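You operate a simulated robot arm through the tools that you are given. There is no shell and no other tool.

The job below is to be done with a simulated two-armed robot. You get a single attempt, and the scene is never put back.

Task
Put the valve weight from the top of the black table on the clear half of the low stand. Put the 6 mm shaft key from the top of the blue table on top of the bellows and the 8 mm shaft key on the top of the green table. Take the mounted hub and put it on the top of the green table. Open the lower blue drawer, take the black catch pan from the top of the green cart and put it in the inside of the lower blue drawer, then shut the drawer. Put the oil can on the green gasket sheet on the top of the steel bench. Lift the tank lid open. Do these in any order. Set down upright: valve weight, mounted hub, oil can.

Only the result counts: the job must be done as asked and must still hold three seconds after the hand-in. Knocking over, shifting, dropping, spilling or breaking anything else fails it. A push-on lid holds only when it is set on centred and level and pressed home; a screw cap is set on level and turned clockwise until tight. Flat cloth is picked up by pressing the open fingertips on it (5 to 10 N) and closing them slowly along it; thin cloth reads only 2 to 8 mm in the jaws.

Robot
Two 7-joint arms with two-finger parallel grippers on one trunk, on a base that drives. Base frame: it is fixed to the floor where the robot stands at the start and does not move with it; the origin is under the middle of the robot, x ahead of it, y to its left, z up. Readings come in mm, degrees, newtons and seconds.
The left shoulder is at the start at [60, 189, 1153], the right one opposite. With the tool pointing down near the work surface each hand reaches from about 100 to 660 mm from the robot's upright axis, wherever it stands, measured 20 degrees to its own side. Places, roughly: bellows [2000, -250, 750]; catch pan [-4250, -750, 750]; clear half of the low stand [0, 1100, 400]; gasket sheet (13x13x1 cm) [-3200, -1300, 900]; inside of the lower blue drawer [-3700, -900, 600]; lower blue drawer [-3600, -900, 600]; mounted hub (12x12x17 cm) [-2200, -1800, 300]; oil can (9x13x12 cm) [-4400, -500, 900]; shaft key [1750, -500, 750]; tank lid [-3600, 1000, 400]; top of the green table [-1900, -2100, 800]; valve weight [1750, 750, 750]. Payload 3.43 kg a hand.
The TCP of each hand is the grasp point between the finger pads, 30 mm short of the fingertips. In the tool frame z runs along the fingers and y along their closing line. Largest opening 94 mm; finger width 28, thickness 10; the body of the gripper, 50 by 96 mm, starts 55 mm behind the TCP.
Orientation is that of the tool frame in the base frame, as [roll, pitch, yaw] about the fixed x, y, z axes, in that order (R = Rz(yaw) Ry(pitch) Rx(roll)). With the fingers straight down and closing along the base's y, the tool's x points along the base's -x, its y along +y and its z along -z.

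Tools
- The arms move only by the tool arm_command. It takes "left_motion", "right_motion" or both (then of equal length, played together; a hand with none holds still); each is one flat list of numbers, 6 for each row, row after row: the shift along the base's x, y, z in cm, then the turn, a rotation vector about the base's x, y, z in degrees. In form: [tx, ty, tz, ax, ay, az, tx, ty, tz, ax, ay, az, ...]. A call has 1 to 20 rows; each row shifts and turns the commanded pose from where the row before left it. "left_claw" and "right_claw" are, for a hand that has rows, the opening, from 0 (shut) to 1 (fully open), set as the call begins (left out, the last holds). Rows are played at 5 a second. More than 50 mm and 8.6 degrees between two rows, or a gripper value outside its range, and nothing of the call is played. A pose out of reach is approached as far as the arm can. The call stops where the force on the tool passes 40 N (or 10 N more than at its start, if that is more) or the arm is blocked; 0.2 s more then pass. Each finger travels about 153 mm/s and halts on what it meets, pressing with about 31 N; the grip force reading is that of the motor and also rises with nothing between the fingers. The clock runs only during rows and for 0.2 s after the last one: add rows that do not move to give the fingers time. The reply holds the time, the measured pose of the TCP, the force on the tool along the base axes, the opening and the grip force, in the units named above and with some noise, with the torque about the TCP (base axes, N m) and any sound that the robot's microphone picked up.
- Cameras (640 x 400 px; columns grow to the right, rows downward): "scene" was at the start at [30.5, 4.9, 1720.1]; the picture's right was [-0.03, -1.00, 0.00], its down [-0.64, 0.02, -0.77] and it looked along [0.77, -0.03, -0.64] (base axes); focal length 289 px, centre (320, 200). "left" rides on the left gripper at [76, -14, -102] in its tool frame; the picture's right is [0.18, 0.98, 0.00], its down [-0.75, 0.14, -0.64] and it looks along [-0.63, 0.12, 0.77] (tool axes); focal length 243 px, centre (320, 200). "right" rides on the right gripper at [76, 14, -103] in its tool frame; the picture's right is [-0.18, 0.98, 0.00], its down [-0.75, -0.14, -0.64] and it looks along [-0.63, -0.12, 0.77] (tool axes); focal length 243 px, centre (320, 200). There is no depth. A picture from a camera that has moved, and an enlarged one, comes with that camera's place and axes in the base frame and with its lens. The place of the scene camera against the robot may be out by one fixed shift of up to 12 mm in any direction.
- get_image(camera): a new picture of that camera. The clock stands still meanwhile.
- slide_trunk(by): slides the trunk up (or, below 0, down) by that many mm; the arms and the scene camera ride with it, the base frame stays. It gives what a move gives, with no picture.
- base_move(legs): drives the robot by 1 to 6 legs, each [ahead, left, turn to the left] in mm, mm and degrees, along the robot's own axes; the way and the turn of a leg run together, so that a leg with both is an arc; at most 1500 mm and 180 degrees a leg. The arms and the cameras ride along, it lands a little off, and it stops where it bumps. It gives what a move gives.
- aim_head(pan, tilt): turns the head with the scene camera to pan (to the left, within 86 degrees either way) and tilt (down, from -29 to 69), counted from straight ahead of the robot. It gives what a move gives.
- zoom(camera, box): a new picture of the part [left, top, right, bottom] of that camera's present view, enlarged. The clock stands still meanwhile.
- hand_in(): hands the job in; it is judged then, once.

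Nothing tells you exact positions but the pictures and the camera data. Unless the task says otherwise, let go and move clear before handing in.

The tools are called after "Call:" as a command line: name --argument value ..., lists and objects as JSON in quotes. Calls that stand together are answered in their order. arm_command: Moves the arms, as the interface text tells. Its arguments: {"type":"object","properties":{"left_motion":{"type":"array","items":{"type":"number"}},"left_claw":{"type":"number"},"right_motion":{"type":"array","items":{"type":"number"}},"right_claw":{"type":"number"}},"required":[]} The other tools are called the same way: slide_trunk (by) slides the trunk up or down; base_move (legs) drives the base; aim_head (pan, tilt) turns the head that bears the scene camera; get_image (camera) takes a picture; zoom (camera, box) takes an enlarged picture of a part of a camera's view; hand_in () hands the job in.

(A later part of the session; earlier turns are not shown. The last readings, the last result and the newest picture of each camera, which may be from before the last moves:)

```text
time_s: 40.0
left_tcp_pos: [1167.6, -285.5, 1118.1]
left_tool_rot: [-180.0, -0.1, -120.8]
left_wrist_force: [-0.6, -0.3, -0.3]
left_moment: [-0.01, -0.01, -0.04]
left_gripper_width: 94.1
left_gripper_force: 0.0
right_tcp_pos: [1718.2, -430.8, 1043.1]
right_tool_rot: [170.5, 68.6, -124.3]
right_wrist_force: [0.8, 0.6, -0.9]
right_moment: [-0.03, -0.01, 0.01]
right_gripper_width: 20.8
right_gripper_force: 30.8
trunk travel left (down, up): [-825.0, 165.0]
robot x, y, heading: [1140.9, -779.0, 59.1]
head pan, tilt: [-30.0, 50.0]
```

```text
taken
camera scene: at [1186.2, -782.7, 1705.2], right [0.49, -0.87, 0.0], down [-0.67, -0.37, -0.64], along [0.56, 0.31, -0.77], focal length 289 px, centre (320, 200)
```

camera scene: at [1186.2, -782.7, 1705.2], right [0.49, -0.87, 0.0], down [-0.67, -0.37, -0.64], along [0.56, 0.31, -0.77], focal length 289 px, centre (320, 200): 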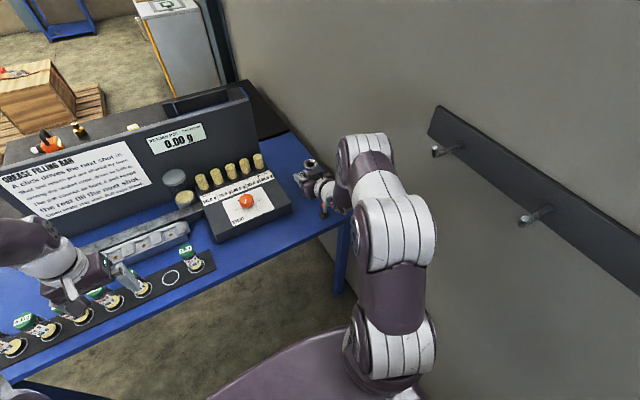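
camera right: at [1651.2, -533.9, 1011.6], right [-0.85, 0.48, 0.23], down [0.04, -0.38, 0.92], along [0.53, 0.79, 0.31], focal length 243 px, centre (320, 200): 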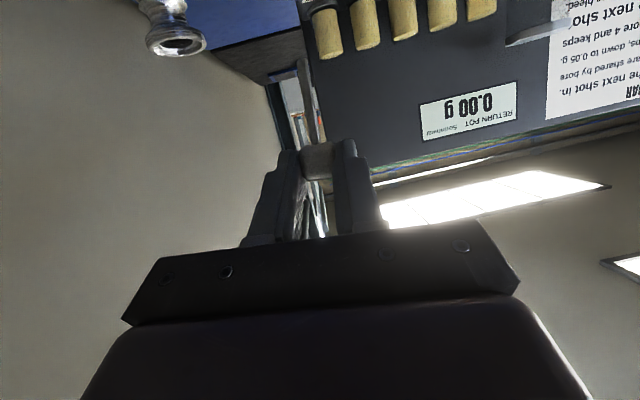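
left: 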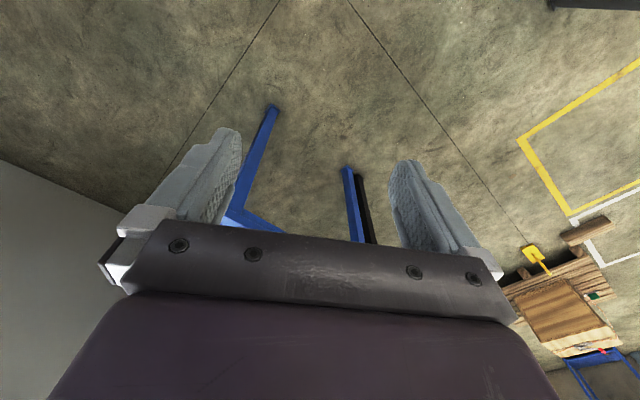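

The key is held upright by its head. Now I retract the hand and tip it so the rod lies horizontal pointing back toward me.

Call:
arm_command --right_motion '[-4, -2.2, 0, 0, 0, 0, -4, -2.2, 0, 0, 0, 0, -4, -2.2, 0, 0, 0, 0, 0, 0, 0, -7.39, 3.53, 0.48, 0, 0, 0, -7.39, 3.53, 0.48, 0, 0, 0, -7.39, 3.53, 0.48, 0, 0, 0, -7.39, 3.53, 0.48, 0, 0, 0, -7.39, 3.53, 0.48, 0, 0, 0, -7.39, 3.53, 0.48, 0, 0, 0, -7.39, 3.53, 0.48, 0, 0, 0, -7.39, 3.53, 0.48, 0, 0, 0, -7.39, 3.53, 0.48, 0, 0, 0, -7.39, 3.53, 0.48, 0, 0, 0, -7.39, 3.53, 0.48, 0, 0, 0, 0, 0, 0]'

Call:
get_image --camera "right"

Call:
get_image --camera "scene"

```text
time_s: 43.2
left_tcp_pos: [1166.6, -285.4, 1117.9]
left_tool_rot: [180.0, 0.0, -120.7]
left_wrist_force: [0.2, -0.5, -0.6]
left_moment: [0.0, 0.01, 0.02]
left_gripper_width: 93.8
left_gripper_force: 0.1
right_tcp_pos: [1537.1, -516.0, 1001.6]
right_tool_rot: [167.8, -9.4, -115.3]
right_wrist_force: [0.1, 0.2, -1.4]
right_moment: [-0.04, 0.02, -0.01]
right_gripper_width: 20.9
right_gripper_force: 31.2
right hand out of reach, approached as far as the arm can: row 10, 12, 13, 14
trunk travel left (down, up): [-825.0, 165.0]
robot x, y, heading: [1139.4, -771.4, 59.2]
head pan, tilt: [-30.0, 50.0]
```

```text
taken
camera right: at [1519.9, -570.2, 1117.3], right [-0.78, 0.61, 0.17], down [0.61, 0.64, 0.47], along [0.17, 0.47, -0.87], focal length 243 px, centre (320, 200)
```

right: 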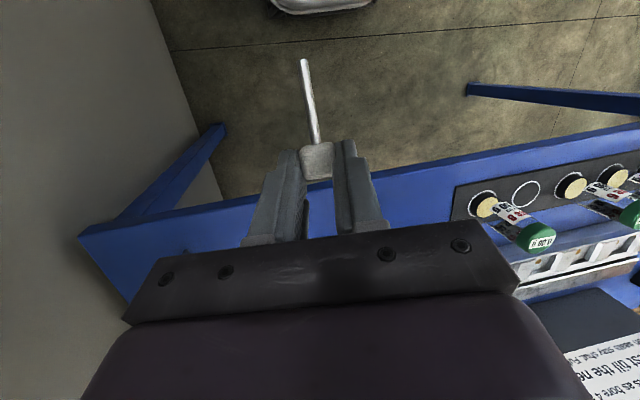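

```text
taken
camera scene: at [1185.8, -783.3, 1705.2], right [0.49, -0.87, 0.0], down [-0.67, -0.37, -0.64], along [0.56, 0.31, -0.77], focal length 289 px, centre (320, 200)
```

scene: 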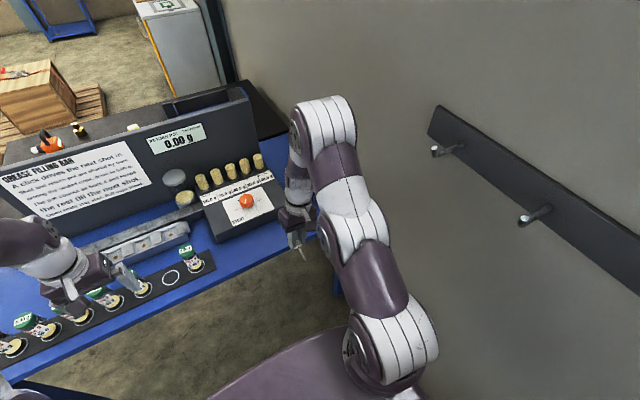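

The rod now sticks out toward me about 12° below level, with a sideways roll. I'll level the roll and try the remaining pitch.

Call:
arm_command --right_motion '[0, 0, 0, -2.6, -5.35, 0, 0, 0, 0, -2.6, -5.35, 0, 0, 0, 0, 0, 0, 0]'

Call:
arm_command --right_motion '[0, 0, 0, -4.5, 2.3, 0, 0, 0, 0, -4.5, 2.3, 0, 0, 0, 0, 0, 0, 0]'

```text
time_s: 44.0
left_tcp_pos: [1167.0, -284.5, 1118.4]
left_tool_rot: [-179.9, 0.0, -120.8]
left_wrist_force: [0.4, 0.6, -0.9]
left_moment: [0.0, 0.0, -0.03]
left_gripper_width: 93.9
left_gripper_force: 0.1
right_tcp_pos: [1535.8, -515.8, 1002.5]
right_tool_rot: [167.9, -9.3, -115.2]
right_wrist_force: [0.4, -0.2, -0.8]
right_moment: [-0.03, 0.01, -0.01]
right_gripper_width: 20.9
right_gripper_force: 31.2
right hand out of reach, approached as far as the arm can: row 1, 2
trunk travel left (down, up): [-825.0, 165.0]
robot x, y, heading: [1143.6, -776.9, 59.0]
head pan, tilt: [-30.0, 50.0]
```

```text
time_s: 44.8
left_tcp_pos: [1166.0, -284.6, 1118.2]
left_tool_rot: [180.0, 0.0, -120.8]
left_wrist_force: [0.6, 0.9, 0.7]
left_moment: [-0.03, -0.02, -0.01]
left_gripper_width: 94.1
left_gripper_force: 0.0
right_tcp_pos: [1495.2, -515.8, 988.1]
right_tool_rot: [165.9, -18.6, -115.5]
right_wrist_force: [0.5, 0.2, 0.6]
right_moment: [-0.02, -0.03, 0.02]
right_gripper_width: 20.8
right_gripper_force: 31.1
right hand out of reach, approached as far as the arm can: row 1, 2
trunk travel left (down, up): [-825.0, 165.0]
robot x, y, heading: [1141.2, -777.7, 59.4]
head pan, tilt: [-30.0, 50.0]
```

A joint limit is in play. I'll lift the hand and see if a different spot relaxes it.

Call:
arm_command --right_motion '[0, 0, 4, 0, 0, 0, 0, 0, 4, 0, 0, 0, 0, 0, 4, 0, 0, 0, 0, 0, 0, 0, 0, 0]'

Call:
arm_command --right_motion '[0, 0, 0, -2.6, -5.35, 0, 0, 0, 0, -2.6, -5.35, 0, 0, 0, 0, 0, 0, 0]'

Call:
get_image --camera "scene"

```text
time_s: 45.8
left_tcp_pos: [1165.4, -283.8, 1118.1]
left_tool_rot: [180.0, 0.0, -120.8]
left_wrist_force: [1.0, 0.1, -0.2]
left_moment: [-0.01, -0.01, 0.03]
left_gripper_width: 94.3
left_gripper_force: 0.0
right_tcp_pos: [1446.2, -514.4, 1085.2]
right_tool_rot: [166.4, -19.0, -115.3]
right_wrist_force: [-0.2, 0.8, -0.1]
right_moment: [0.01, -0.01, 0.03]
right_gripper_width: 20.6
right_gripper_force: 30.6
right hand out of reach, approached as far as the arm can: row 1, 2, 3
trunk travel left (down, up): [-825.0, 165.0]
robot x, y, heading: [1145.2, -778.7, 59.4]
head pan, tilt: [-30.0, 50.0]
```

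```text
time_s: 46.6
left_tcp_pos: [1167.1, -284.8, 1118.0]
left_tool_rot: [-180.0, 0.0, -120.9]
left_wrist_force: [-0.1, -0.4, 0.4]
left_moment: [0.01, 0.02, 0.0]
left_gripper_width: 93.9
left_gripper_force: 0.1
right_tcp_pos: [1446.6, -515.0, 1086.1]
right_tool_rot: [166.6, -19.2, -115.3]
right_wrist_force: [-0.6, 0.0, -0.8]
right_moment: [-0.02, 0.03, 0.03]
right_gripper_width: 20.4
right_gripper_force: 31.4
right hand out of reach, approached as far as the arm can: row 1, 2
trunk travel left (down, up): [-825.0, 165.0]
robot x, y, heading: [1143.7, -780.4, 59.4]
head pan, tilt: [-30.0, 50.0]
```

```text
taken
camera scene: at [1185.3, -783.1, 1705.2], right [0.49, -0.87, 0.0], down [-0.67, -0.37, -0.64], along [0.56, 0.31, -0.77], focal length 289 px, centre (320, 200)
```

scene: 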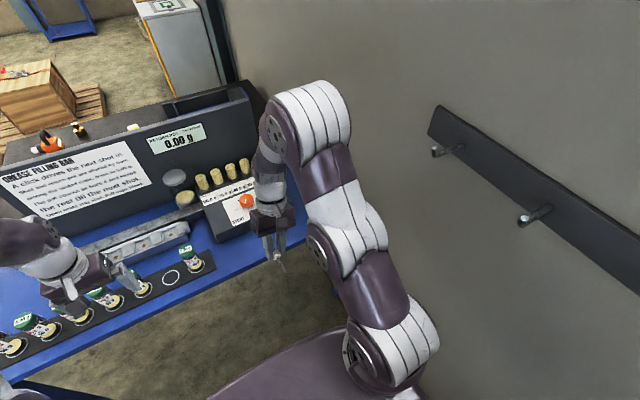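

The arm can't pitch further back; instead I'll point the tool straight down, then lay the key on the bare spot of the table (rod tip first), re-grip it flat by the head, and set it on the bellows. First straighten the tool.

Call:
arm_command --right_motion '[0, 0, 0, 3.74, -6.81, 0, 0, 0, 0, 3.74, -6.81, 0, 0, 0, 0, 3.74, -6.81, 0, 0, 0, 0, 0, 0, 0]'

Call:
get_image --camera "right"

```text
time_s: 47.6
left_tcp_pos: [1166.0, -284.8, 1118.6]
left_tool_rot: [180.0, -0.1, -120.8]
left_wrist_force: [0.1, -0.4, -0.1]
left_moment: [0.01, 0.0, -0.05]
left_gripper_width: 94.2
left_gripper_force: 0.1
right_tcp_pos: [1419.6, -524.6, 1063.5]
right_tool_rot: [172.9, -8.2, -117.3]
right_wrist_force: [0.2, 1.1, -0.8]
right_moment: [-0.05, -0.01, 0.02]
right_gripper_width: 20.5
right_gripper_force: 30.8
right hand out of reach, approached as far as the arm can: row 1, 2, 3
trunk travel left (down, up): [-825.0, 165.0]
robot x, y, heading: [1141.4, -777.7, 59.1]
head pan, tilt: [-30.0, 50.0]
```

```text
taken
camera right: at [1390.5, -575.4, 1176.5], right [-0.78, 0.62, 0.09], down [0.58, 0.64, 0.51], along [0.26, 0.45, -0.86], focal length 243 px, centre (320, 200)
```

right: 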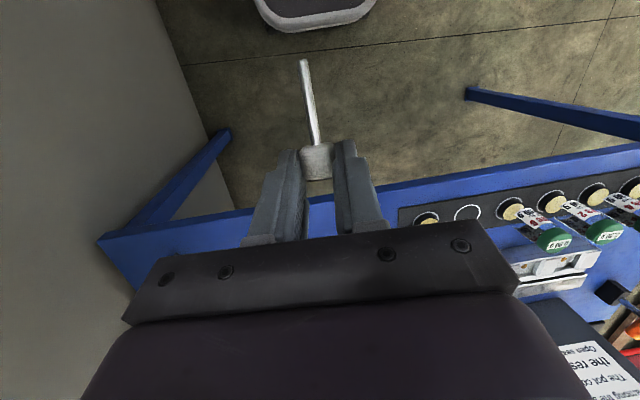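

The command was being clipped near full-stretch height; I'll lower the hand, shift it right, and finish straightening.

Call:
arm_command --right_motion '[1.5, -1, -3, 0, 0, 0, 1.5, -1, -3, 1, -2.5, 0, 1.5, -1, -3, 1, -2.5, 0, 1.5, -1, 0, 1, -2.5, 0, 0, 0, 0, 1, -2.5, 0, 0, 0, 0, 0, 0, 0]'

Call:
get_image --camera "scene"

```text
time_s: 49.0
left_tcp_pos: [1165.8, -284.6, 1118.5]
left_tool_rot: [180.0, 0.0, -120.8]
left_wrist_force: [0.2, -0.1, -0.3]
left_moment: [0.0, -0.02, 0.0]
left_gripper_width: 94.1
left_gripper_force: 0.0
right_tcp_pos: [1479.2, -564.3, 971.3]
right_tool_rot: [179.9, 0.1, -117.6]
right_wrist_force: [0.6, -0.5, -0.2]
right_moment: [0.01, -0.05, 0.0]
right_gripper_width: 20.7
right_gripper_force: 31.3
trunk travel left (down, up): [-825.0, 165.0]
robot x, y, heading: [1143.9, -780.1, 59.5]
head pan, tilt: [-30.0, 50.0]
```

```text
taken
camera scene: at [1185.5, -783.1, 1705.2], right [0.49, -0.87, 0.0], down [-0.67, -0.37, -0.64], along [0.56, 0.31, -0.77], focal length 289 px, centre (320, 200)
```

scene: 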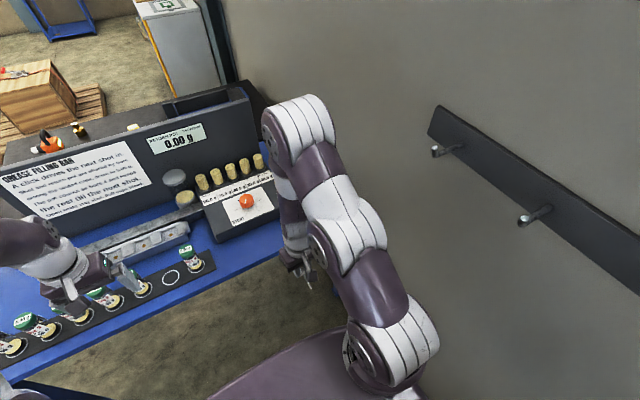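

The tool is vertical, holding the key with the rod pointing back and down ~21°. Now drive forward beside the table.

Call:
base_move --legs '[[200, -110, 0]]'

Call:
get_image --camera "right"

Call:
get_image --camera "scene"

```text
time_s: 50.8
left_tcp_pos: [1361.8, -167.7, 1119.2]
left_tool_rot: [-180.0, 0.0, -120.7]
left_wrist_force: [-0.3, 0.5, -0.1]
left_moment: [-0.03, -0.01, -0.03]
left_gripper_width: 94.0
left_gripper_force: 0.2
right_tcp_pos: [1675.0, -446.2, 972.6]
right_tool_rot: [179.8, 0.2, -117.7]
right_wrist_force: [-0.6, -0.2, -0.4]
right_moment: [0.03, -0.02, -0.02]
right_gripper_width: 20.9
right_gripper_force: 31.1
trunk travel left (down, up): [-825.0, 165.0]
robot x, y, heading: [1341.0, -662.5, 59.6]
head pan, tilt: [-30.0, 50.0]
```

```text
taken
camera right: at [1627.6, -506.5, 1075.5], right [-0.79, 0.62, 0.0], down [0.48, 0.6, 0.64], along [0.4, 0.51, -0.77], focal length 243 px, centre (320, 200)
```

right: 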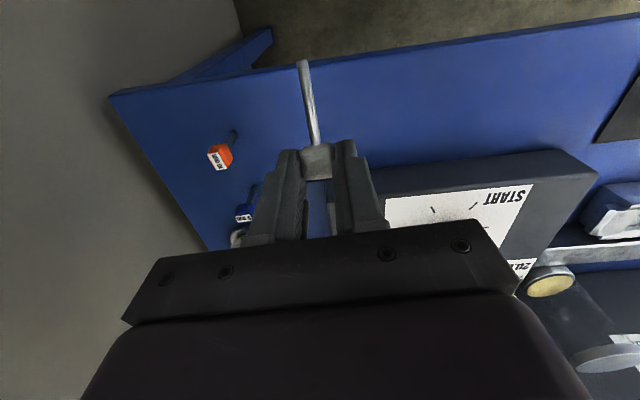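

```text
taken
camera scene: at [1381.9, -666.5, 1705.3], right [0.49, -0.87, 0.0], down [-0.67, -0.38, -0.64], along [0.56, 0.32, -0.77], focal length 289 px, centre (320, 200)
```

scene: 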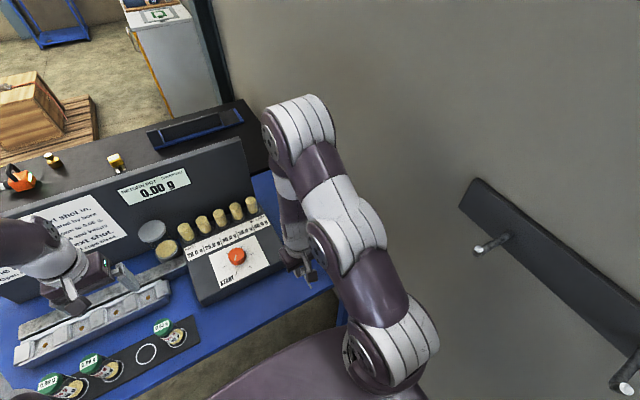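

Bare spot chosen at about (1732,-433). I move above it and down to just above first rod contact.

Call:
arm_command --right_motion '[1.9, 0.43, -3.5, 0, 0, 0, 1.9, 0.43, -3.5, 0, 0, 0, 1.9, 0.43, -3.5, 0, 0, 0, 0, 0, -1, 0, 0, 0, 0, 0, 0, 0, 0, 0]'

Call:
get_image --camera "right"

Call:
zoom --camera "scene" --box '[240, 200, 380, 320]'

```text
time_s: 52.0
left_tcp_pos: [1362.5, -168.2, 1118.8]
left_tool_rot: [180.0, -0.1, -120.6]
left_wrist_force: [0.1, 0.6, -0.2]
left_moment: [-0.03, -0.02, 0.06]
left_gripper_width: 94.0
left_gripper_force: 0.0
right_tcp_pos: [1732.4, -433.7, 857.4]
right_tool_rot: [179.7, 0.1, -117.7]
right_wrist_force: [0.5, 0.5, -0.3]
right_moment: [0.0, -0.02, 0.02]
right_gripper_width: 20.5
right_gripper_force: 31.0
trunk travel left (down, up): [-825.0, 165.0]
robot x, y, heading: [1338.2, -656.4, 59.5]
head pan, tilt: [-30.0, 50.0]
```

```text
taken
camera right: at [1685.0, -493.4, 960.5], right [-0.79, 0.62, 0.0], down [0.48, 0.6, 0.64], along [0.4, 0.51, -0.77], focal length 243 px, centre (320, 200)
```

right: 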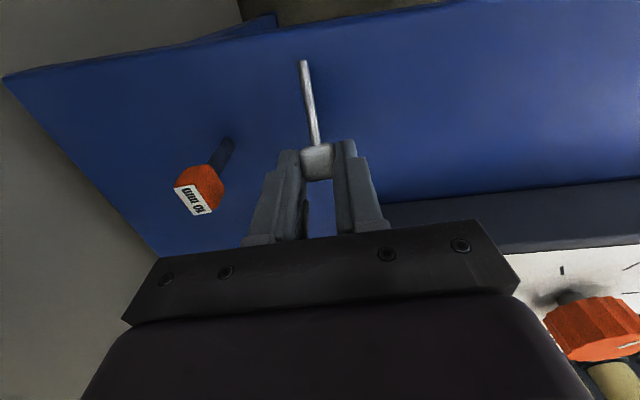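

```text
3.33 times, centred on (310, 260) of scene
camera zoom: at [1382.8, -665.8, 1705.2], right [0.49, -0.87, 0.0], down [-0.67, -0.38, -0.64], along [0.56, 0.32, -0.77], focal length 963 px, centre (353, 0)
```

zoom: 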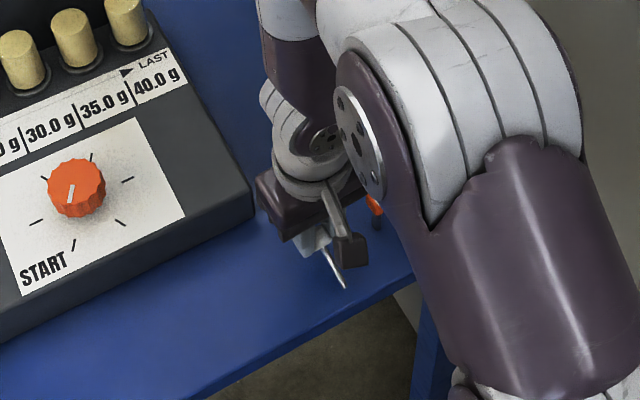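

Clear space around the key. Lowering in small steps so the rod tip meets the table and pivots.

Call:
arm_command --right_motion '[0, 0, -0.6, 0, 0, 0, 0, 0, -0.4, 0, 0, 0, 0, 0, -0.3, 0, 0, 0, 0, 0, -0.2, 0, 0, 0, 0, 0, 0, 0, 0, 0]'

Call:
zoom --camera "right" --box '[260, 40, 400, 200]'

```text
time_s: 53.2
left_tcp_pos: [1361.6, -168.0, 1119.5]
left_tool_rot: [180.0, 0.0, -120.6]
left_wrist_force: [-0.4, -0.5, -0.7]
left_moment: [0.03, 0.02, 0.0]
left_gripper_width: 94.1
left_gripper_force: 0.1
right_tcp_pos: [1731.9, -433.4, 842.4]
right_tool_rot: [179.8, 0.2, -117.6]
right_wrist_force: [3.5, 5.0, 13.8]
right_moment: [-0.52, 0.2, 0.08]
right_gripper_width: 20.6
right_gripper_force: 30.7
trunk travel left (down, up): [-825.0, 165.0]
robot x, y, heading: [1339.0, -658.8, 59.4]
head pan, tilt: [-30.0, 50.0]
```

```text
2.50 times, centred on (330, 120) of right
camera zoom: at [1684.5, -492.9, 945.8], right [-0.79, 0.62, 0.0], down [0.48, 0.6, 0.64], along [0.4, 0.51, -0.77], focal length 606 px, centre (295, 400)
```

zoom: 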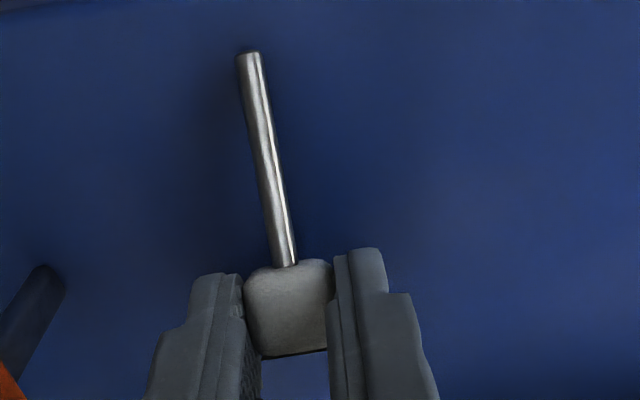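

Contact at ~14 N. Continue pressing gently to pivot the key flat.

Call:
arm_command --right_motion '[0, 0, -0.3, 0, 0, 0, 0, 0, -0.2, 0, 0, 0, 0, 0, -0.2, 0, 0, 0, 0, 0, 0, 0, 0, 0]'

Call:
zoom --camera "right" --box '[260, 40, 400, 200]'

```text
time_s: 54.2
left_tcp_pos: [1361.4, -166.7, 1117.6]
left_tool_rot: [180.0, 0.0, -120.6]
left_wrist_force: [-0.2, -0.2, -0.3]
left_moment: [0.01, -0.01, 0.0]
left_gripper_width: 94.2
left_gripper_force: 0.0
right_tcp_pos: [1731.9, -434.1, 836.8]
right_tool_rot: [179.8, 0.1, -117.6]
right_wrist_force: [1.4, 5.1, 14.7]
right_moment: [-0.56, 0.28, -0.01]
right_gripper_width: 20.6
right_gripper_force: 31.2
trunk travel left (down, up): [-825.0, 165.0]
robot x, y, heading: [1340.2, -660.8, 59.3]
head pan, tilt: [-30.0, 50.0]
```

```text
2.50 times, centred on (330, 120) of right
camera zoom: at [1684.1, -493.6, 938.7], right [-0.79, 0.62, 0.0], down [0.48, 0.6, 0.64], along [0.4, 0.51, -0.77], focal length 606 px, centre (295, 400)
```

zoom: 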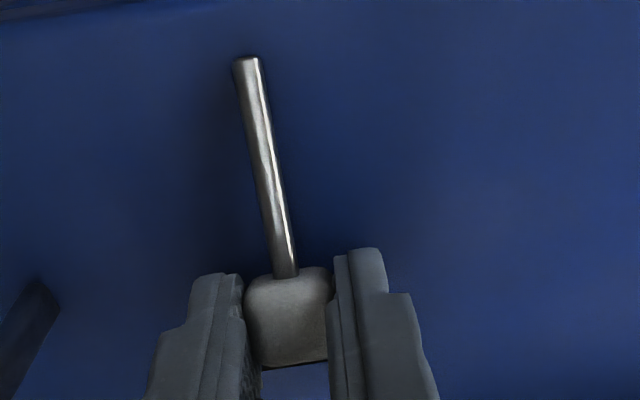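

It pivots at a steady ~15 N. A few mm more.

Call:
arm_command --right_motion '[0, 0, -0.2, 0, 0, 0, 0, 0, -0.2, 0, 0, 0, 0, 0, 0, 0, 0, 0]'

Call:
zoom --camera "right" --box '[260, 40, 400, 200]'

```text
time_s: 55.0
left_tcp_pos: [1361.1, -168.4, 1119.0]
left_tool_rot: [-179.9, 0.1, -120.6]
left_wrist_force: [0.1, 0.0, -1.1]
left_moment: [0.0, -0.02, -0.01]
left_gripper_width: 94.0
left_gripper_force: 0.1
right_tcp_pos: [1730.9, -434.0, 831.1]
right_tool_rot: [179.8, 0.1, -117.7]
right_wrist_force: [-1.0, 3.0, 14.8]
right_moment: [-0.62, 0.33, -0.09]
right_gripper_width: 20.6
right_gripper_force: 30.9
trunk travel left (down, up): [-825.0, 165.0]
robot x, y, heading: [1339.9, -659.4, 59.2]
head pan, tilt: [-30.0, 50.0]
```

```text
2.50 times, centred on (330, 120) of right
camera zoom: at [1684.3, -493.9, 934.7], right [-0.79, 0.62, 0.0], down [0.48, 0.6, 0.64], along [0.4, 0.51, -0.77], focal length 606 px, centre (295, 400)
```

zoom: 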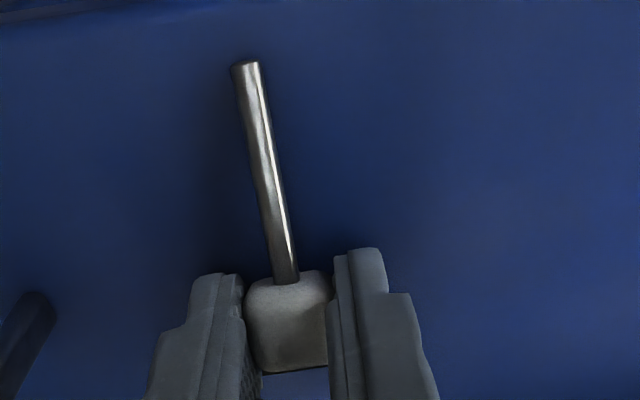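

The key now lies practically flat in the grip (head at table level, rod tip on the table). I lift it and look at the bellows from nearer.

Call:
arm_command --right_motion '[0, 0, 2, 0, 0, 0, 0, 0, 4, 0, 0, 0, 0, 0, 4, 0, 0, 0, 0, 0, 4, 0, 0, 0, 0, 0, 2, 0, 0, 0]'

Call:
base_move --legs '[[40, -40, 0]]'

Call:
get_image --camera "right"

Call:
get_image --camera "scene"

```text
time_s: 56.2
left_tcp_pos: [1362.2, -168.8, 1118.3]
left_tool_rot: [-179.9, 0.0, -120.7]
left_wrist_force: [-0.2, 0.5, 0.2]
left_moment: [0.03, -0.01, -0.01]
left_gripper_width: 94.1
left_gripper_force: 0.1
right_tcp_pos: [1722.9, -445.2, 984.8]
right_tool_rot: [179.8, 0.0, -117.6]
right_wrist_force: [0.3, 0.6, -0.1]
right_moment: [0.0, -0.01, -0.02]
right_gripper_width: 20.9
right_gripper_force: 30.5
right hand out of reach, approached as far as the arm can: row 3, 4
trunk travel left (down, up): [-825.0, 165.0]
robot x, y, heading: [1343.3, -657.7, 59.5]
head pan, tilt: [-30.0, 50.0]
```

```text
time_s: 57.1
left_tcp_pos: [1414.7, -155.1, 1119.9]
left_tool_rot: [-179.8, 0.1, -120.6]
left_wrist_force: [-0.2, -0.4, -0.3]
left_moment: [-0.01, -0.06, -0.01]
left_gripper_width: 94.4
left_gripper_force: 0.0
right_tcp_pos: [1776.5, -431.5, 987.0]
right_tool_rot: [179.8, 0.2, -117.7]
right_wrist_force: [0.1, -0.7, 1.0]
right_moment: [-0.01, -0.01, -0.01]
right_gripper_width: 20.8
right_gripper_force: 31.2
trunk travel left (down, up): [-825.0, 165.0]
robot x, y, heading: [1397.0, -642.7, 59.7]
head pan, tilt: [-30.0, 50.0]
```

```text
taken
camera right: at [1728.6, -491.8, 1089.1], right [-0.79, 0.62, 0.0], down [0.47, 0.6, 0.64], along [0.4, 0.51, -0.77], focal length 243 px, centre (320, 200)
```

right: 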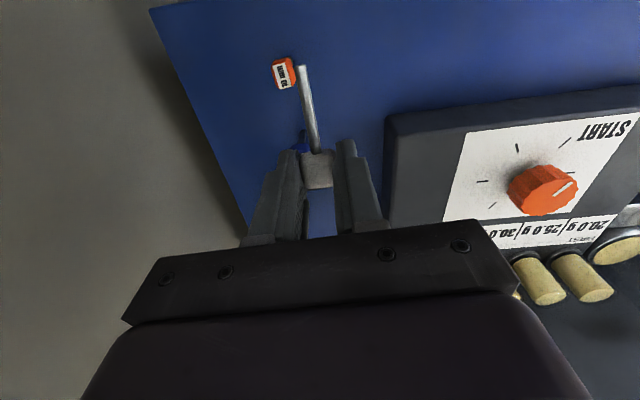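

```text
taken
camera scene: at [1432.4, -653.5, 1705.4], right [0.49, -0.87, 0.0], down [-0.67, -0.38, -0.64], along [0.56, 0.32, -0.76], focal length 289 px, centre (320, 200)
```

scene: 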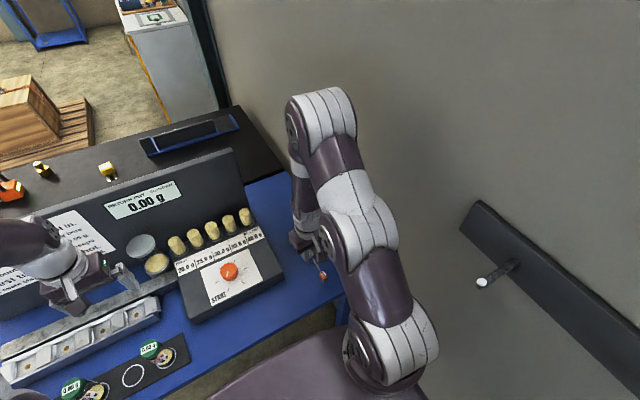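

I raise the trunk 80 mm to gain headroom, then carry the key over the bellows, stopping about 3 cm above the top flange.

Call:
slide_trunk --by 80

Call:
arm_command --right_motion '[2.98, 2.36, -2, 0, 0, 0, 2.98, 2.36, -2, 0, 0, 0, 2.98, 2.36, -2, 0, 0, 0, 2.98, 2.36, -2, 0, 0, 0, 2.98, 2.36, -1.5, 0, 0, 0, 0, 0, 0, 0, 0, 0]'

Call:
get_image --camera "right"

Call:
get_image --camera "scene"

```text
time_s: 58.3
left_tcp_pos: [1416.4, -153.0, 1198.0]
left_tool_rot: [-179.8, 0.0, -120.7]
left_wrist_force: [0.2, -1.1, -0.6]
left_moment: [-0.01, 0.0, 0.02]
left_gripper_width: 94.2
left_gripper_force: 0.1
right_tcp_pos: [1779.0, -430.2, 1064.9]
right_tool_rot: [179.9, 0.1, -117.6]
right_wrist_force: [-0.3, 0.2, 0.7]
right_moment: [-0.01, 0.0, 0.02]
right_gripper_width: 20.5
right_gripper_force: 31.3
trunk travel left (down, up): [-905.0, 85.0]
robot x, y, heading: [1395.9, -642.6, 59.5]
head pan, tilt: [-30.0, 50.0]
```

```text
time_s: 59.7
left_tcp_pos: [1416.3, -154.9, 1197.9]
left_tool_rot: [-180.0, -0.1, -120.6]
left_wrist_force: [-0.5, 0.6, 0.4]
left_moment: [0.04, 0.0, 0.0]
left_gripper_width: 94.1
left_gripper_force: 0.2
right_tcp_pos: [1927.8, -315.3, 970.8]
right_tool_rot: [179.8, 0.1, -117.6]
right_wrist_force: [-0.4, -0.4, 0.5]
right_moment: [-0.01, -0.03, -0.03]
right_gripper_width: 20.8
right_gripper_force: 30.8
trunk travel left (down, up): [-905.0, 85.0]
robot x, y, heading: [1395.3, -646.4, 59.3]
head pan, tilt: [-30.0, 50.0]
```

```text
taken
camera right: at [1880.8, -374.2, 1073.6], right [-0.79, 0.62, 0.0], down [0.48, 0.6, 0.64], along [0.4, 0.51, -0.77], focal length 243 px, centre (320, 200)
```

right: 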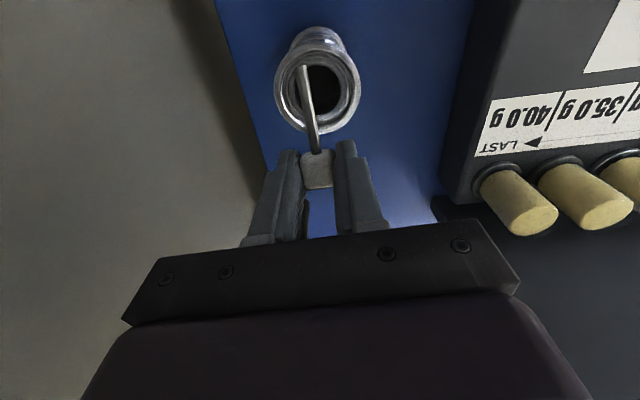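

```text
taken
camera scene: at [1435.9, -652.9, 1785.3], right [0.49, -0.87, 0.0], down [-0.67, -0.38, -0.64], along [0.56, 0.32, -0.77], focal length 289 px, centre (320, 200)
```

scene: 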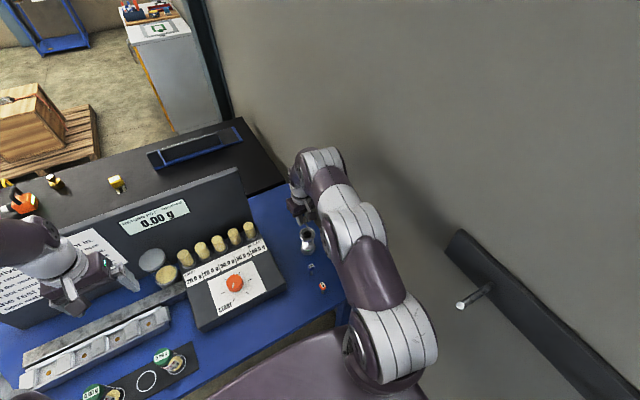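

I see the bellows' top ring right under the rod; I need to shift ~6 mm back and ~4.5 mm left, then lower.

Call:
arm_command --right_motion '[-0.68, -0.32, 0, 0, 0, 0, 0, 0, -1.2, 0, 0, 0, 0, 0, -1, 0, 0, 0, 0, 0, 0, 0, 0, 0]'

Call:
zoom --camera "right" --box '[240, 0, 400, 200]'

Call:
zoom --camera "scene" --box '[260, 160, 360, 290]'

```text
time_s: 60.7
left_tcp_pos: [1417.3, -153.4, 1199.0]
left_tool_rot: [-180.0, 0.0, -120.7]
left_wrist_force: [0.2, 0.5, 0.7]
left_moment: [-0.01, -0.02, -0.02]
left_gripper_width: 94.1
left_gripper_force: 0.1
right_tcp_pos: [1921.3, -317.0, 949.1]
right_tool_rot: [179.8, 0.2, -117.6]
right_wrist_force: [-0.2, 0.5, 0.1]
right_moment: [-0.01, -0.03, -0.01]
right_gripper_width: 20.7
right_gripper_force: 30.8
trunk travel left (down, up): [-905.0, 85.0]
robot x, y, heading: [1390.1, -647.1, 59.6]
head pan, tilt: [-30.0, 50.0]
```

```text
2.00 times, centred on (320, 100) of right
camera zoom: at [1873.7, -376.7, 1051.2], right [-0.79, 0.62, 0.0], down [0.48, 0.6, 0.64], along [0.4, 0.51, -0.77], focal length 485 px, centre (320, 400)
```

zoom: 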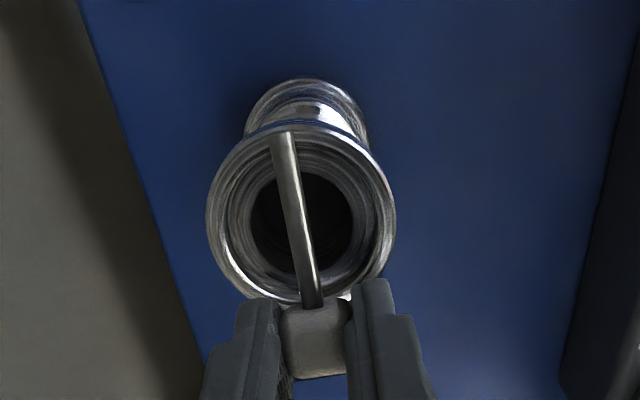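

```text
3.08 times, centred on (310, 225) of scene
camera zoom: at [1436.7, -652.3, 1785.2], right [0.49, -0.87, 0.0], down [-0.67, -0.38, -0.64], along [0.56, 0.32, -0.77], focal length 889 px, centre (351, 123)
```

zoom: 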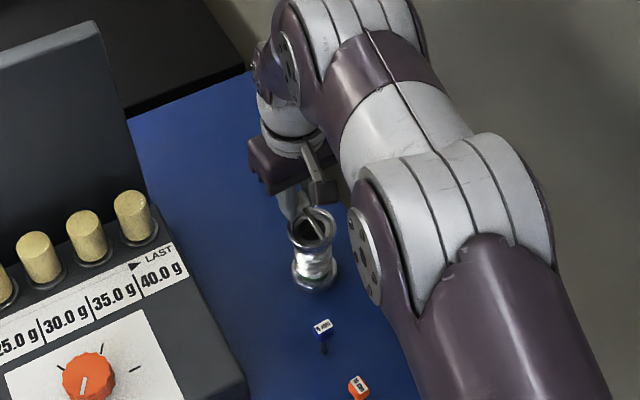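

Alignment looks good: rod across the bore, head over the far ring. Lowering gently to contact.

Call:
arm_command --right_motion '[-0.12, -0.25, -0.4, 0, 0, 0, 0, 0, -0.3, 0, 0, 0, 0, 0, -0.2, 0, 0, 0, 0, 0, 0, 0, 0, 0]'

Call:
zoom --camera "right" --box '[240, 0, 400, 200]'

```text
time_s: 61.7
left_tcp_pos: [1415.4, -154.2, 1199.3]
left_tool_rot: [179.9, -0.2, -120.7]
left_wrist_force: [0.4, 0.0, -0.7]
left_moment: [-0.03, -0.03, 0.01]
left_gripper_width: 93.9
left_gripper_force: 0.1
right_tcp_pos: [1919.3, -318.6, 938.4]
right_tool_rot: [179.8, 0.1, -117.8]
right_wrist_force: [0.1, -0.9, -0.3]
right_moment: [0.03, 0.02, 0.01]
right_gripper_width: 20.7
right_gripper_force: 31.2
trunk travel left (down, up): [-905.0, 85.0]
robot x, y, heading: [1394.3, -646.8, 59.4]
head pan, tilt: [-30.0, 50.0]
```

```text
2.00 times, centred on (320, 100) of right
camera zoom: at [1872.4, -378.9, 1041.6], right [-0.79, 0.62, 0.0], down [0.48, 0.6, 0.64], along [0.4, 0.51, -0.77], focal length 485 px, centre (320, 400)
```

zoom: 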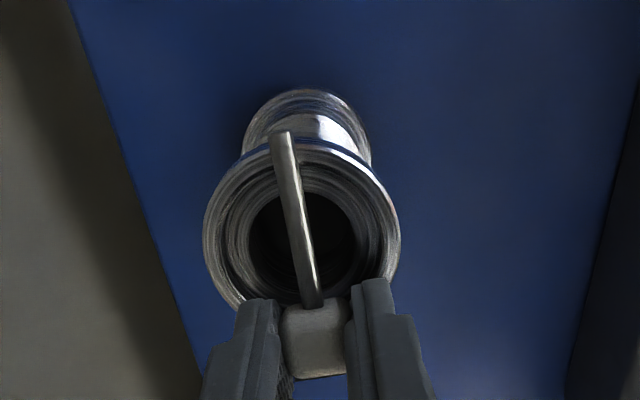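

Still free. Continue a few mm.

Call:
arm_command --right_motion '[0, 0, -0.2, 0, 0, 0, 0, 0, -0.2, 0, 0, 0, 0, 0, 0, 0, 0, 0]'

```text
time_s: 62.5
left_tcp_pos: [1415.9, -154.7, 1198.4]
left_tool_rot: [180.0, 0.0, -120.6]
left_wrist_force: [0.2, -0.2, -0.1]
left_moment: [-0.04, -0.04, 0.0]
left_gripper_width: 94.2
left_gripper_force: 0.1
right_tcp_pos: [1919.5, -318.7, 935.5]
right_tool_rot: [179.7, 0.1, -117.6]
right_wrist_force: [0.6, 0.0, 6.9]
right_moment: [-0.34, 0.15, 0.0]
right_gripper_width: 20.5
right_gripper_force: 31.1
trunk travel left (down, up): [-905.0, 85.0]
robot x, y, heading: [1392.7, -644.8, 59.6]
head pan, tilt: [-30.0, 50.0]
```

Contact (7 N, at the rod tip). One more mm, then release.

Call:
arm_command --right_motion '[0, 0, -0.1, 0, 0, 0, 0, 0, 0, 0, 0, 0]'

Call:
arm_command --right_motion '[0, 0, 0, 0, 0, 0, 0, 0, 0, 0, 0, 0, 0, 0, 0, 0, 0, 0]' --right_claw 0.38

Call:
zoom --camera "right" --box '[240, 0, 400, 200]'

```text
time_s: 63.1
left_tcp_pos: [1414.3, -154.8, 1199.3]
left_tool_rot: [179.9, 0.1, -120.6]
left_wrist_force: [0.6, 0.3, -0.2]
left_moment: [0.0, 0.01, -0.02]
left_gripper_width: 93.9
left_gripper_force: 0.1
right_tcp_pos: [1918.8, -320.2, 935.1]
right_tool_rot: [179.9, 0.2, -117.5]
right_wrist_force: [0.9, -0.4, 17.3]
right_moment: [-0.67, 0.29, 0.06]
right_gripper_width: 20.6
right_gripper_force: 30.4
trunk travel left (down, up): [-905.0, 85.0]
robot x, y, heading: [1397.4, -646.3, 59.5]
head pan, tilt: [-30.0, 50.0]
```

```text
time_s: 63.9
left_tcp_pos: [1414.9, -154.8, 1198.4]
left_tool_rot: [-179.9, 0.0, -120.6]
left_wrist_force: [0.5, -0.2, -0.3]
left_moment: [0.03, 0.01, -0.01]
left_gripper_width: 94.0
left_gripper_force: 0.0
right_tcp_pos: [1917.8, -319.2, 933.9]
right_tool_rot: [179.8, 0.1, -117.5]
right_wrist_force: [-2.9, 3.4, 14.9]
right_moment: [0.05, 0.04, -0.01]
right_gripper_width: 30.7
right_gripper_force: 0.2
trunk travel left (down, up): [-905.0, 85.0]
robot x, y, heading: [1393.4, -647.0, 59.4]
head pan, tilt: [-30.0, 50.0]
```

```text
2.00 times, centred on (320, 100) of right
camera zoom: at [1870.9, -378.9, 1038.0], right [-0.79, 0.62, 0.0], down [0.47, 0.6, 0.64], along [0.4, 0.51, -0.77], focal length 485 px, centre (320, 400)
```

zoom: 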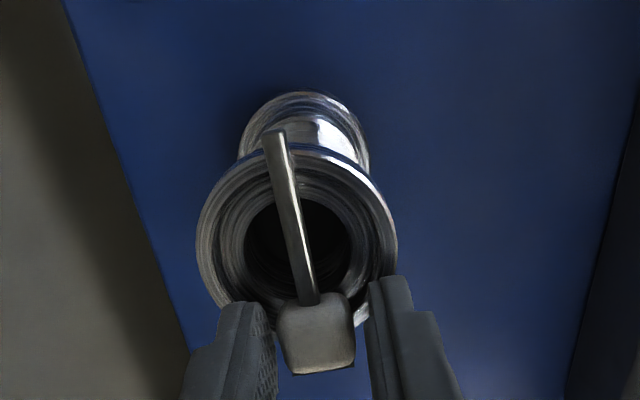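

The key rests across the ring; the fingertips still press the flange lightly. Lift straight up.

Call:
arm_command --right_motion '[0, 0, 0.5, 0, 0, 0, 0, 0, 1.5, 0, 0, 0, 0, 0, 3, 0, 0, 0, 0, 0, 3, 0, 0, 0, 0, 0, 0, 0, 0, 0]'

Call:
get_image --camera "right"

Call:
zoom --camera "scene" --box '[260, 160, 360, 290]'

```text
time_s: 65.1
left_tcp_pos: [1417.2, -153.0, 1199.1]
left_tool_rot: [-179.9, -0.1, -120.5]
left_wrist_force: [-0.8, -0.4, 0.0]
left_moment: [0.02, 0.01, 0.0]
left_gripper_width: 94.0
left_gripper_force: 0.0
right_tcp_pos: [1920.5, -318.5, 1012.9]
right_tool_rot: [179.8, -0.1, -117.6]
right_wrist_force: [-0.7, -0.7, 0.0]
right_moment: [-0.03, 0.01, -0.01]
right_gripper_width: 35.6
right_gripper_force: 0.0
trunk travel left (down, up): [-905.0, 85.0]
robot x, y, heading: [1393.0, -645.6, 59.7]
head pan, tilt: [-30.0, 50.0]
```

```text
taken
camera right: at [1874.2, -379.0, 1116.9], right [-0.79, 0.62, 0.0], down [0.48, 0.6, 0.64], along [0.4, 0.51, -0.77], focal length 243 px, centre (320, 200)
```

right: 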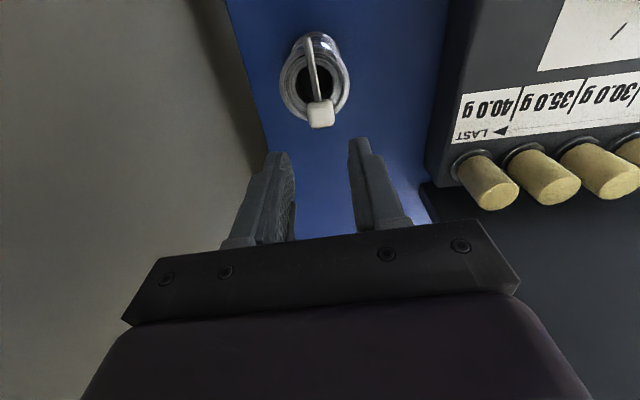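

```text
3.08 times, centred on (310, 225) of scene
camera zoom: at [1436.9, -652.1, 1785.2], right [0.49, -0.87, 0.0], down [-0.67, -0.38, -0.64], along [0.56, 0.31, -0.77], focal length 889 px, centre (351, 123)
```

zoom: 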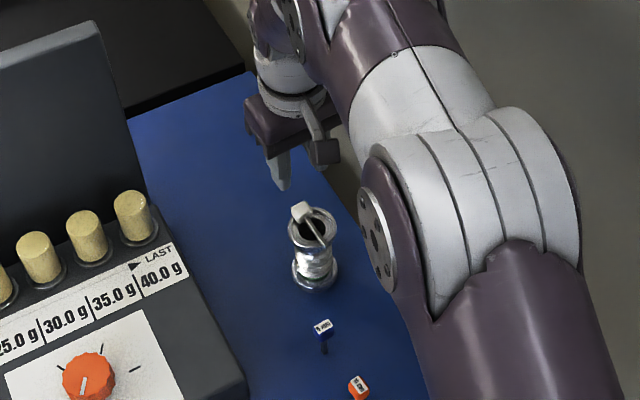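

The 6 mm key lies securely on the bellows. Next: the blue 8 mm key, grasped from above by its head.

Call:
arm_command --right_motion '[-3.15, -2.8, 0, 0, 0, 0, -3.15, -2.8, 0, 0, 0, 0, -3.15, -2.8, -1, 0, 0, 0, 0, 0, -3, 0, 0, 0, 0, 0, 0, 0, 0, 0]' --right_claw 0.5

Call:
get_image --camera "right"

```text
time_s: 66.3
left_tcp_pos: [1415.4, -154.4, 1199.0]
left_tool_rot: [-180.0, -0.1, -120.6]
left_wrist_force: [0.1, -0.1, -0.3]
left_moment: [0.02, 0.0, 0.02]
left_gripper_width: 94.1
left_gripper_force: 0.1
right_tcp_pos: [1828.6, -402.0, 973.3]
right_tool_rot: [179.8, 0.1, -117.8]
right_wrist_force: [0.3, -0.2, 0.5]
right_moment: [0.01, 0.0, 0.01]
right_gripper_width: 47.0
right_gripper_force: 0.1
trunk travel left (down, up): [-905.0, 85.0]
robot x, y, heading: [1398.1, -644.4, 59.3]
head pan, tilt: [-30.0, 50.0]
```

```text
taken
camera right: at [1780.9, -461.3, 1077.3], right [-0.79, 0.62, 0.0], down [0.48, 0.6, 0.64], along [0.4, 0.51, -0.77], focal length 243 px, centre (320, 200)
```

right: 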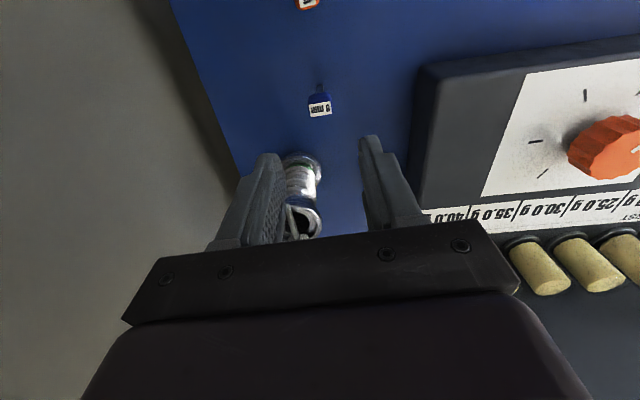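

The blue key is ~5 mm behind the tool axis. I correct and descend around its head.

Call:
arm_command --right_motion '[-0.23, -0.44, -4, 0, 0, 0, 0, 0, -4, 0, 0, 0, 0, 0, -3.3, 0, 0, 0, 0, 0, 0, 0, 0, 0]' --right_claw 0.5

Call:
zoom --camera "right" --box '[240, 60, 420, 240]'

```text
time_s: 67.3
left_tcp_pos: [1417.6, -154.7, 1198.9]
left_tool_rot: [180.0, 0.0, -120.5]
left_wrist_force: [1.0, 0.0, -1.2]
left_moment: [0.01, -0.02, 0.0]
left_gripper_width: 93.9
left_gripper_force: 0.1
right_tcp_pos: [1824.2, -407.3, 860.0]
right_tool_rot: [179.8, 0.2, -117.7]
right_wrist_force: [-0.4, -0.3, -0.3]
right_moment: [0.0, 0.01, -0.01]
right_gripper_width: 47.2
right_gripper_force: 0.0
trunk travel left (down, up): [-905.0, 85.0]
robot x, y, heading: [1396.2, -646.4, 59.4]
head pan, tilt: [-30.0, 50.0]
```

```text
2.22 times, centred on (330, 150) of right
camera zoom: at [1777.9, -467.3, 963.5], right [-0.79, 0.62, 0.0], down [0.48, 0.6, 0.64], along [0.4, 0.51, -0.77], focal length 539 px, centre (298, 311)
```

zoom: 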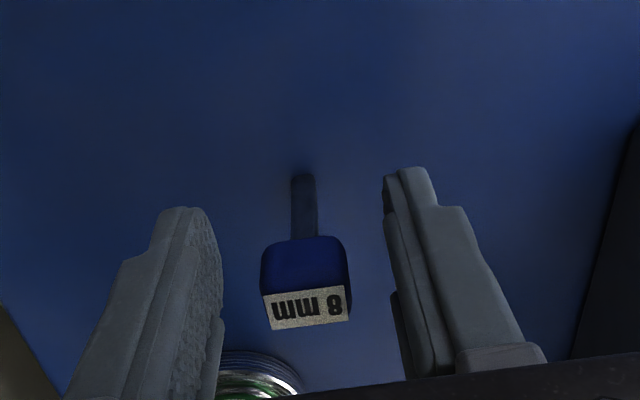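

Centred around the blue head. Close and lift.

Call:
arm_command --right_motion '[0, 0, 0, 0, 0, 0, 0, 0, 0, 0, 0, 0, 0, 0, 0, 0, 0, 0]' --right_claw 0

Call:
arm_command --right_motion '[0, 0, 2, 0, 0, 0, 0, 0, 4, 0, 0, 0, 0, 0, 4, 0, 0, 0, -1, -1.7, 4, 0, 0, 0, -2, -3.5, 0, 0, 0, 0, -2, -3.5, 0, 0, 0, 0, -2, -3.5, 0, 0, 0, 0]'

Call:
zoom --camera "right" --box '[240, 60, 420, 240]'

Call:
get_image --camera "scene"

```text
time_s: 68.1
left_tcp_pos: [1415.9, -153.2, 1199.3]
left_tool_rot: [179.9, 0.1, -120.7]
left_wrist_force: [0.7, -0.3, 0.0]
left_moment: [0.01, 0.02, 0.01]
left_gripper_width: 94.0
left_gripper_force: 0.1
right_tcp_pos: [1825.3, -407.0, 861.0]
right_tool_rot: [179.9, 0.1, -117.6]
right_wrist_force: [-0.4, 0.8, 0.6]
right_moment: [0.01, -0.01, -0.02]
right_gripper_width: 25.2
right_gripper_force: 31.3
trunk travel left (down, up): [-905.0, 85.0]
robot x, y, heading: [1392.7, -642.9, 59.3]
head pan, tilt: [-30.0, 50.0]
```

```text
time_s: 69.7
left_tcp_pos: [1415.3, -156.2, 1199.8]
left_tool_rot: [180.0, 0.1, -120.6]
left_wrist_force: [-0.5, -1.1, -0.1]
left_moment: [0.03, -0.02, -0.02]
left_gripper_width: 93.8
left_gripper_force: 0.0
right_tcp_pos: [1749.9, -531.3, 1002.3]
right_tool_rot: [179.8, 0.2, -117.7]
right_wrist_force: [-0.1, -0.4, 0.4]
right_moment: [0.05, -0.01, -0.02]
right_gripper_width: 25.2
right_gripper_force: 31.5
trunk travel left (down, up): [-905.0, 85.0]
robot x, y, heading: [1394.6, -646.6, 59.7]
head pan, tilt: [-30.0, 50.0]
```

```text
2.22 times, centred on (330, 150) of right
camera zoom: at [1703.3, -591.8, 1105.1], right [-0.79, 0.62, 0.0], down [0.47, 0.6, 0.64], along [0.4, 0.51, -0.76], focal length 539 px, centre (298, 311)
```

zoom: 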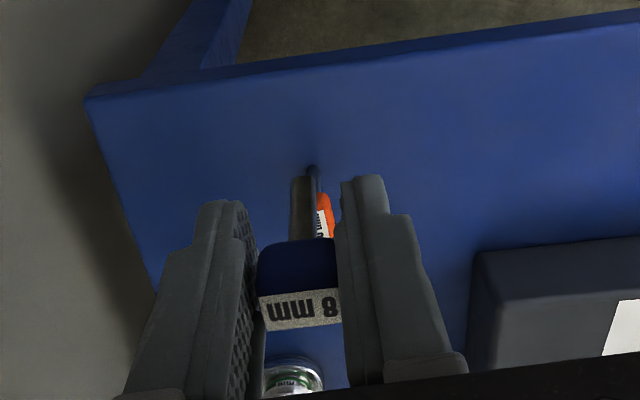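

```text
taken
camera scene: at [1434.4, -655.5, 1785.3], right [0.49, -0.87, 0.0], down [-0.67, -0.37, -0.64], along [0.56, 0.32, -0.76], focal length 289 px, centre (320, 200)
```

scene: 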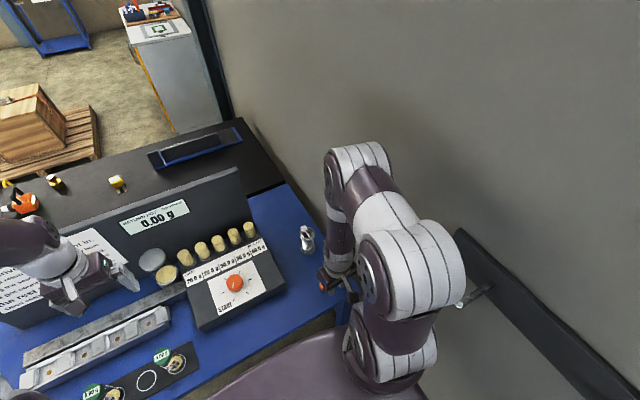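

8 mm key secured. Now I'll drive around the west side of the tables to the north side of the black table for the valve weight; first back off and go through the gap.

Call:
base_move --legs '[[-250, 0, 0], [0, 750, 0], [307, 417, 0]]'

Call:
aim_head --pan 0 --tilt 40

Call:
get_image --camera "scene"

```text
time_s: 77.8
left_tcp_pos: [430.5, 476.6, 1199.0]
left_tool_rot: [180.0, 0.1, -119.9]
left_wrist_force: [0.1, -0.7, 0.8]
left_moment: [-0.02, 0.0, -0.03]
left_gripper_width: 94.1
left_gripper_force: 0.1
right_tcp_pos: [771.4, 103.9, 1001.5]
right_tool_rot: [179.9, 0.0, -117.1]
right_wrist_force: [-0.1, 0.1, -0.2]
right_moment: [-0.01, -0.03, 0.0]
right_gripper_width: 25.2
right_gripper_force: 31.0
trunk travel left (down, up): [-905.0, 85.0]
robot x, y, heading: [414.6, -13.7, 60.2]
head pan, tilt: [-30.0, 50.0]
```

```text
time_s: 78.8
left_tcp_pos: [430.4, 478.1, 1198.7]
left_tool_rot: [180.0, -0.1, -120.0]
left_wrist_force: [-0.9, -0.6, 0.8]
left_moment: [0.0, 0.02, 0.02]
left_gripper_width: 94.0
left_gripper_force: 0.0
right_tcp_pos: [770.0, 105.6, 1000.2]
right_tool_rot: [179.8, 0.0, -117.1]
right_wrist_force: [-0.3, -0.6, 0.6]
right_moment: [0.02, 0.03, 0.01]
right_gripper_width: 25.0
right_gripper_force: 31.0
trunk travel left (down, up): [-905.0, 85.0]
robot x, y, heading: [414.4, -16.9, 60.2]
head pan, tilt: [0.0, 40.0]
```

```text
taken
camera scene: at [432.5, 13.7, 1799.4], right [0.87, -0.5, 0.0], down [-0.32, -0.56, -0.77], along [0.38, 0.66, -0.64], focal length 289 px, centre (320, 200)
```

scene: 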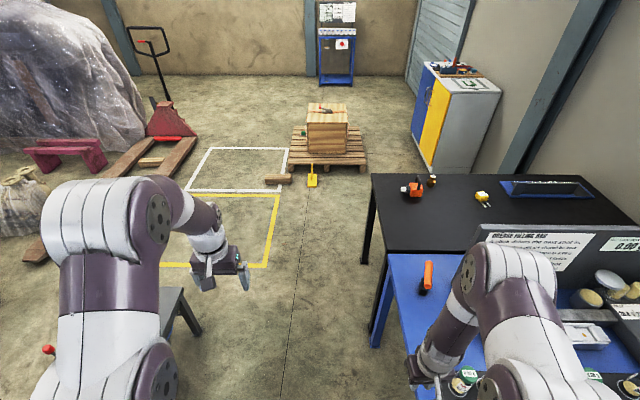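

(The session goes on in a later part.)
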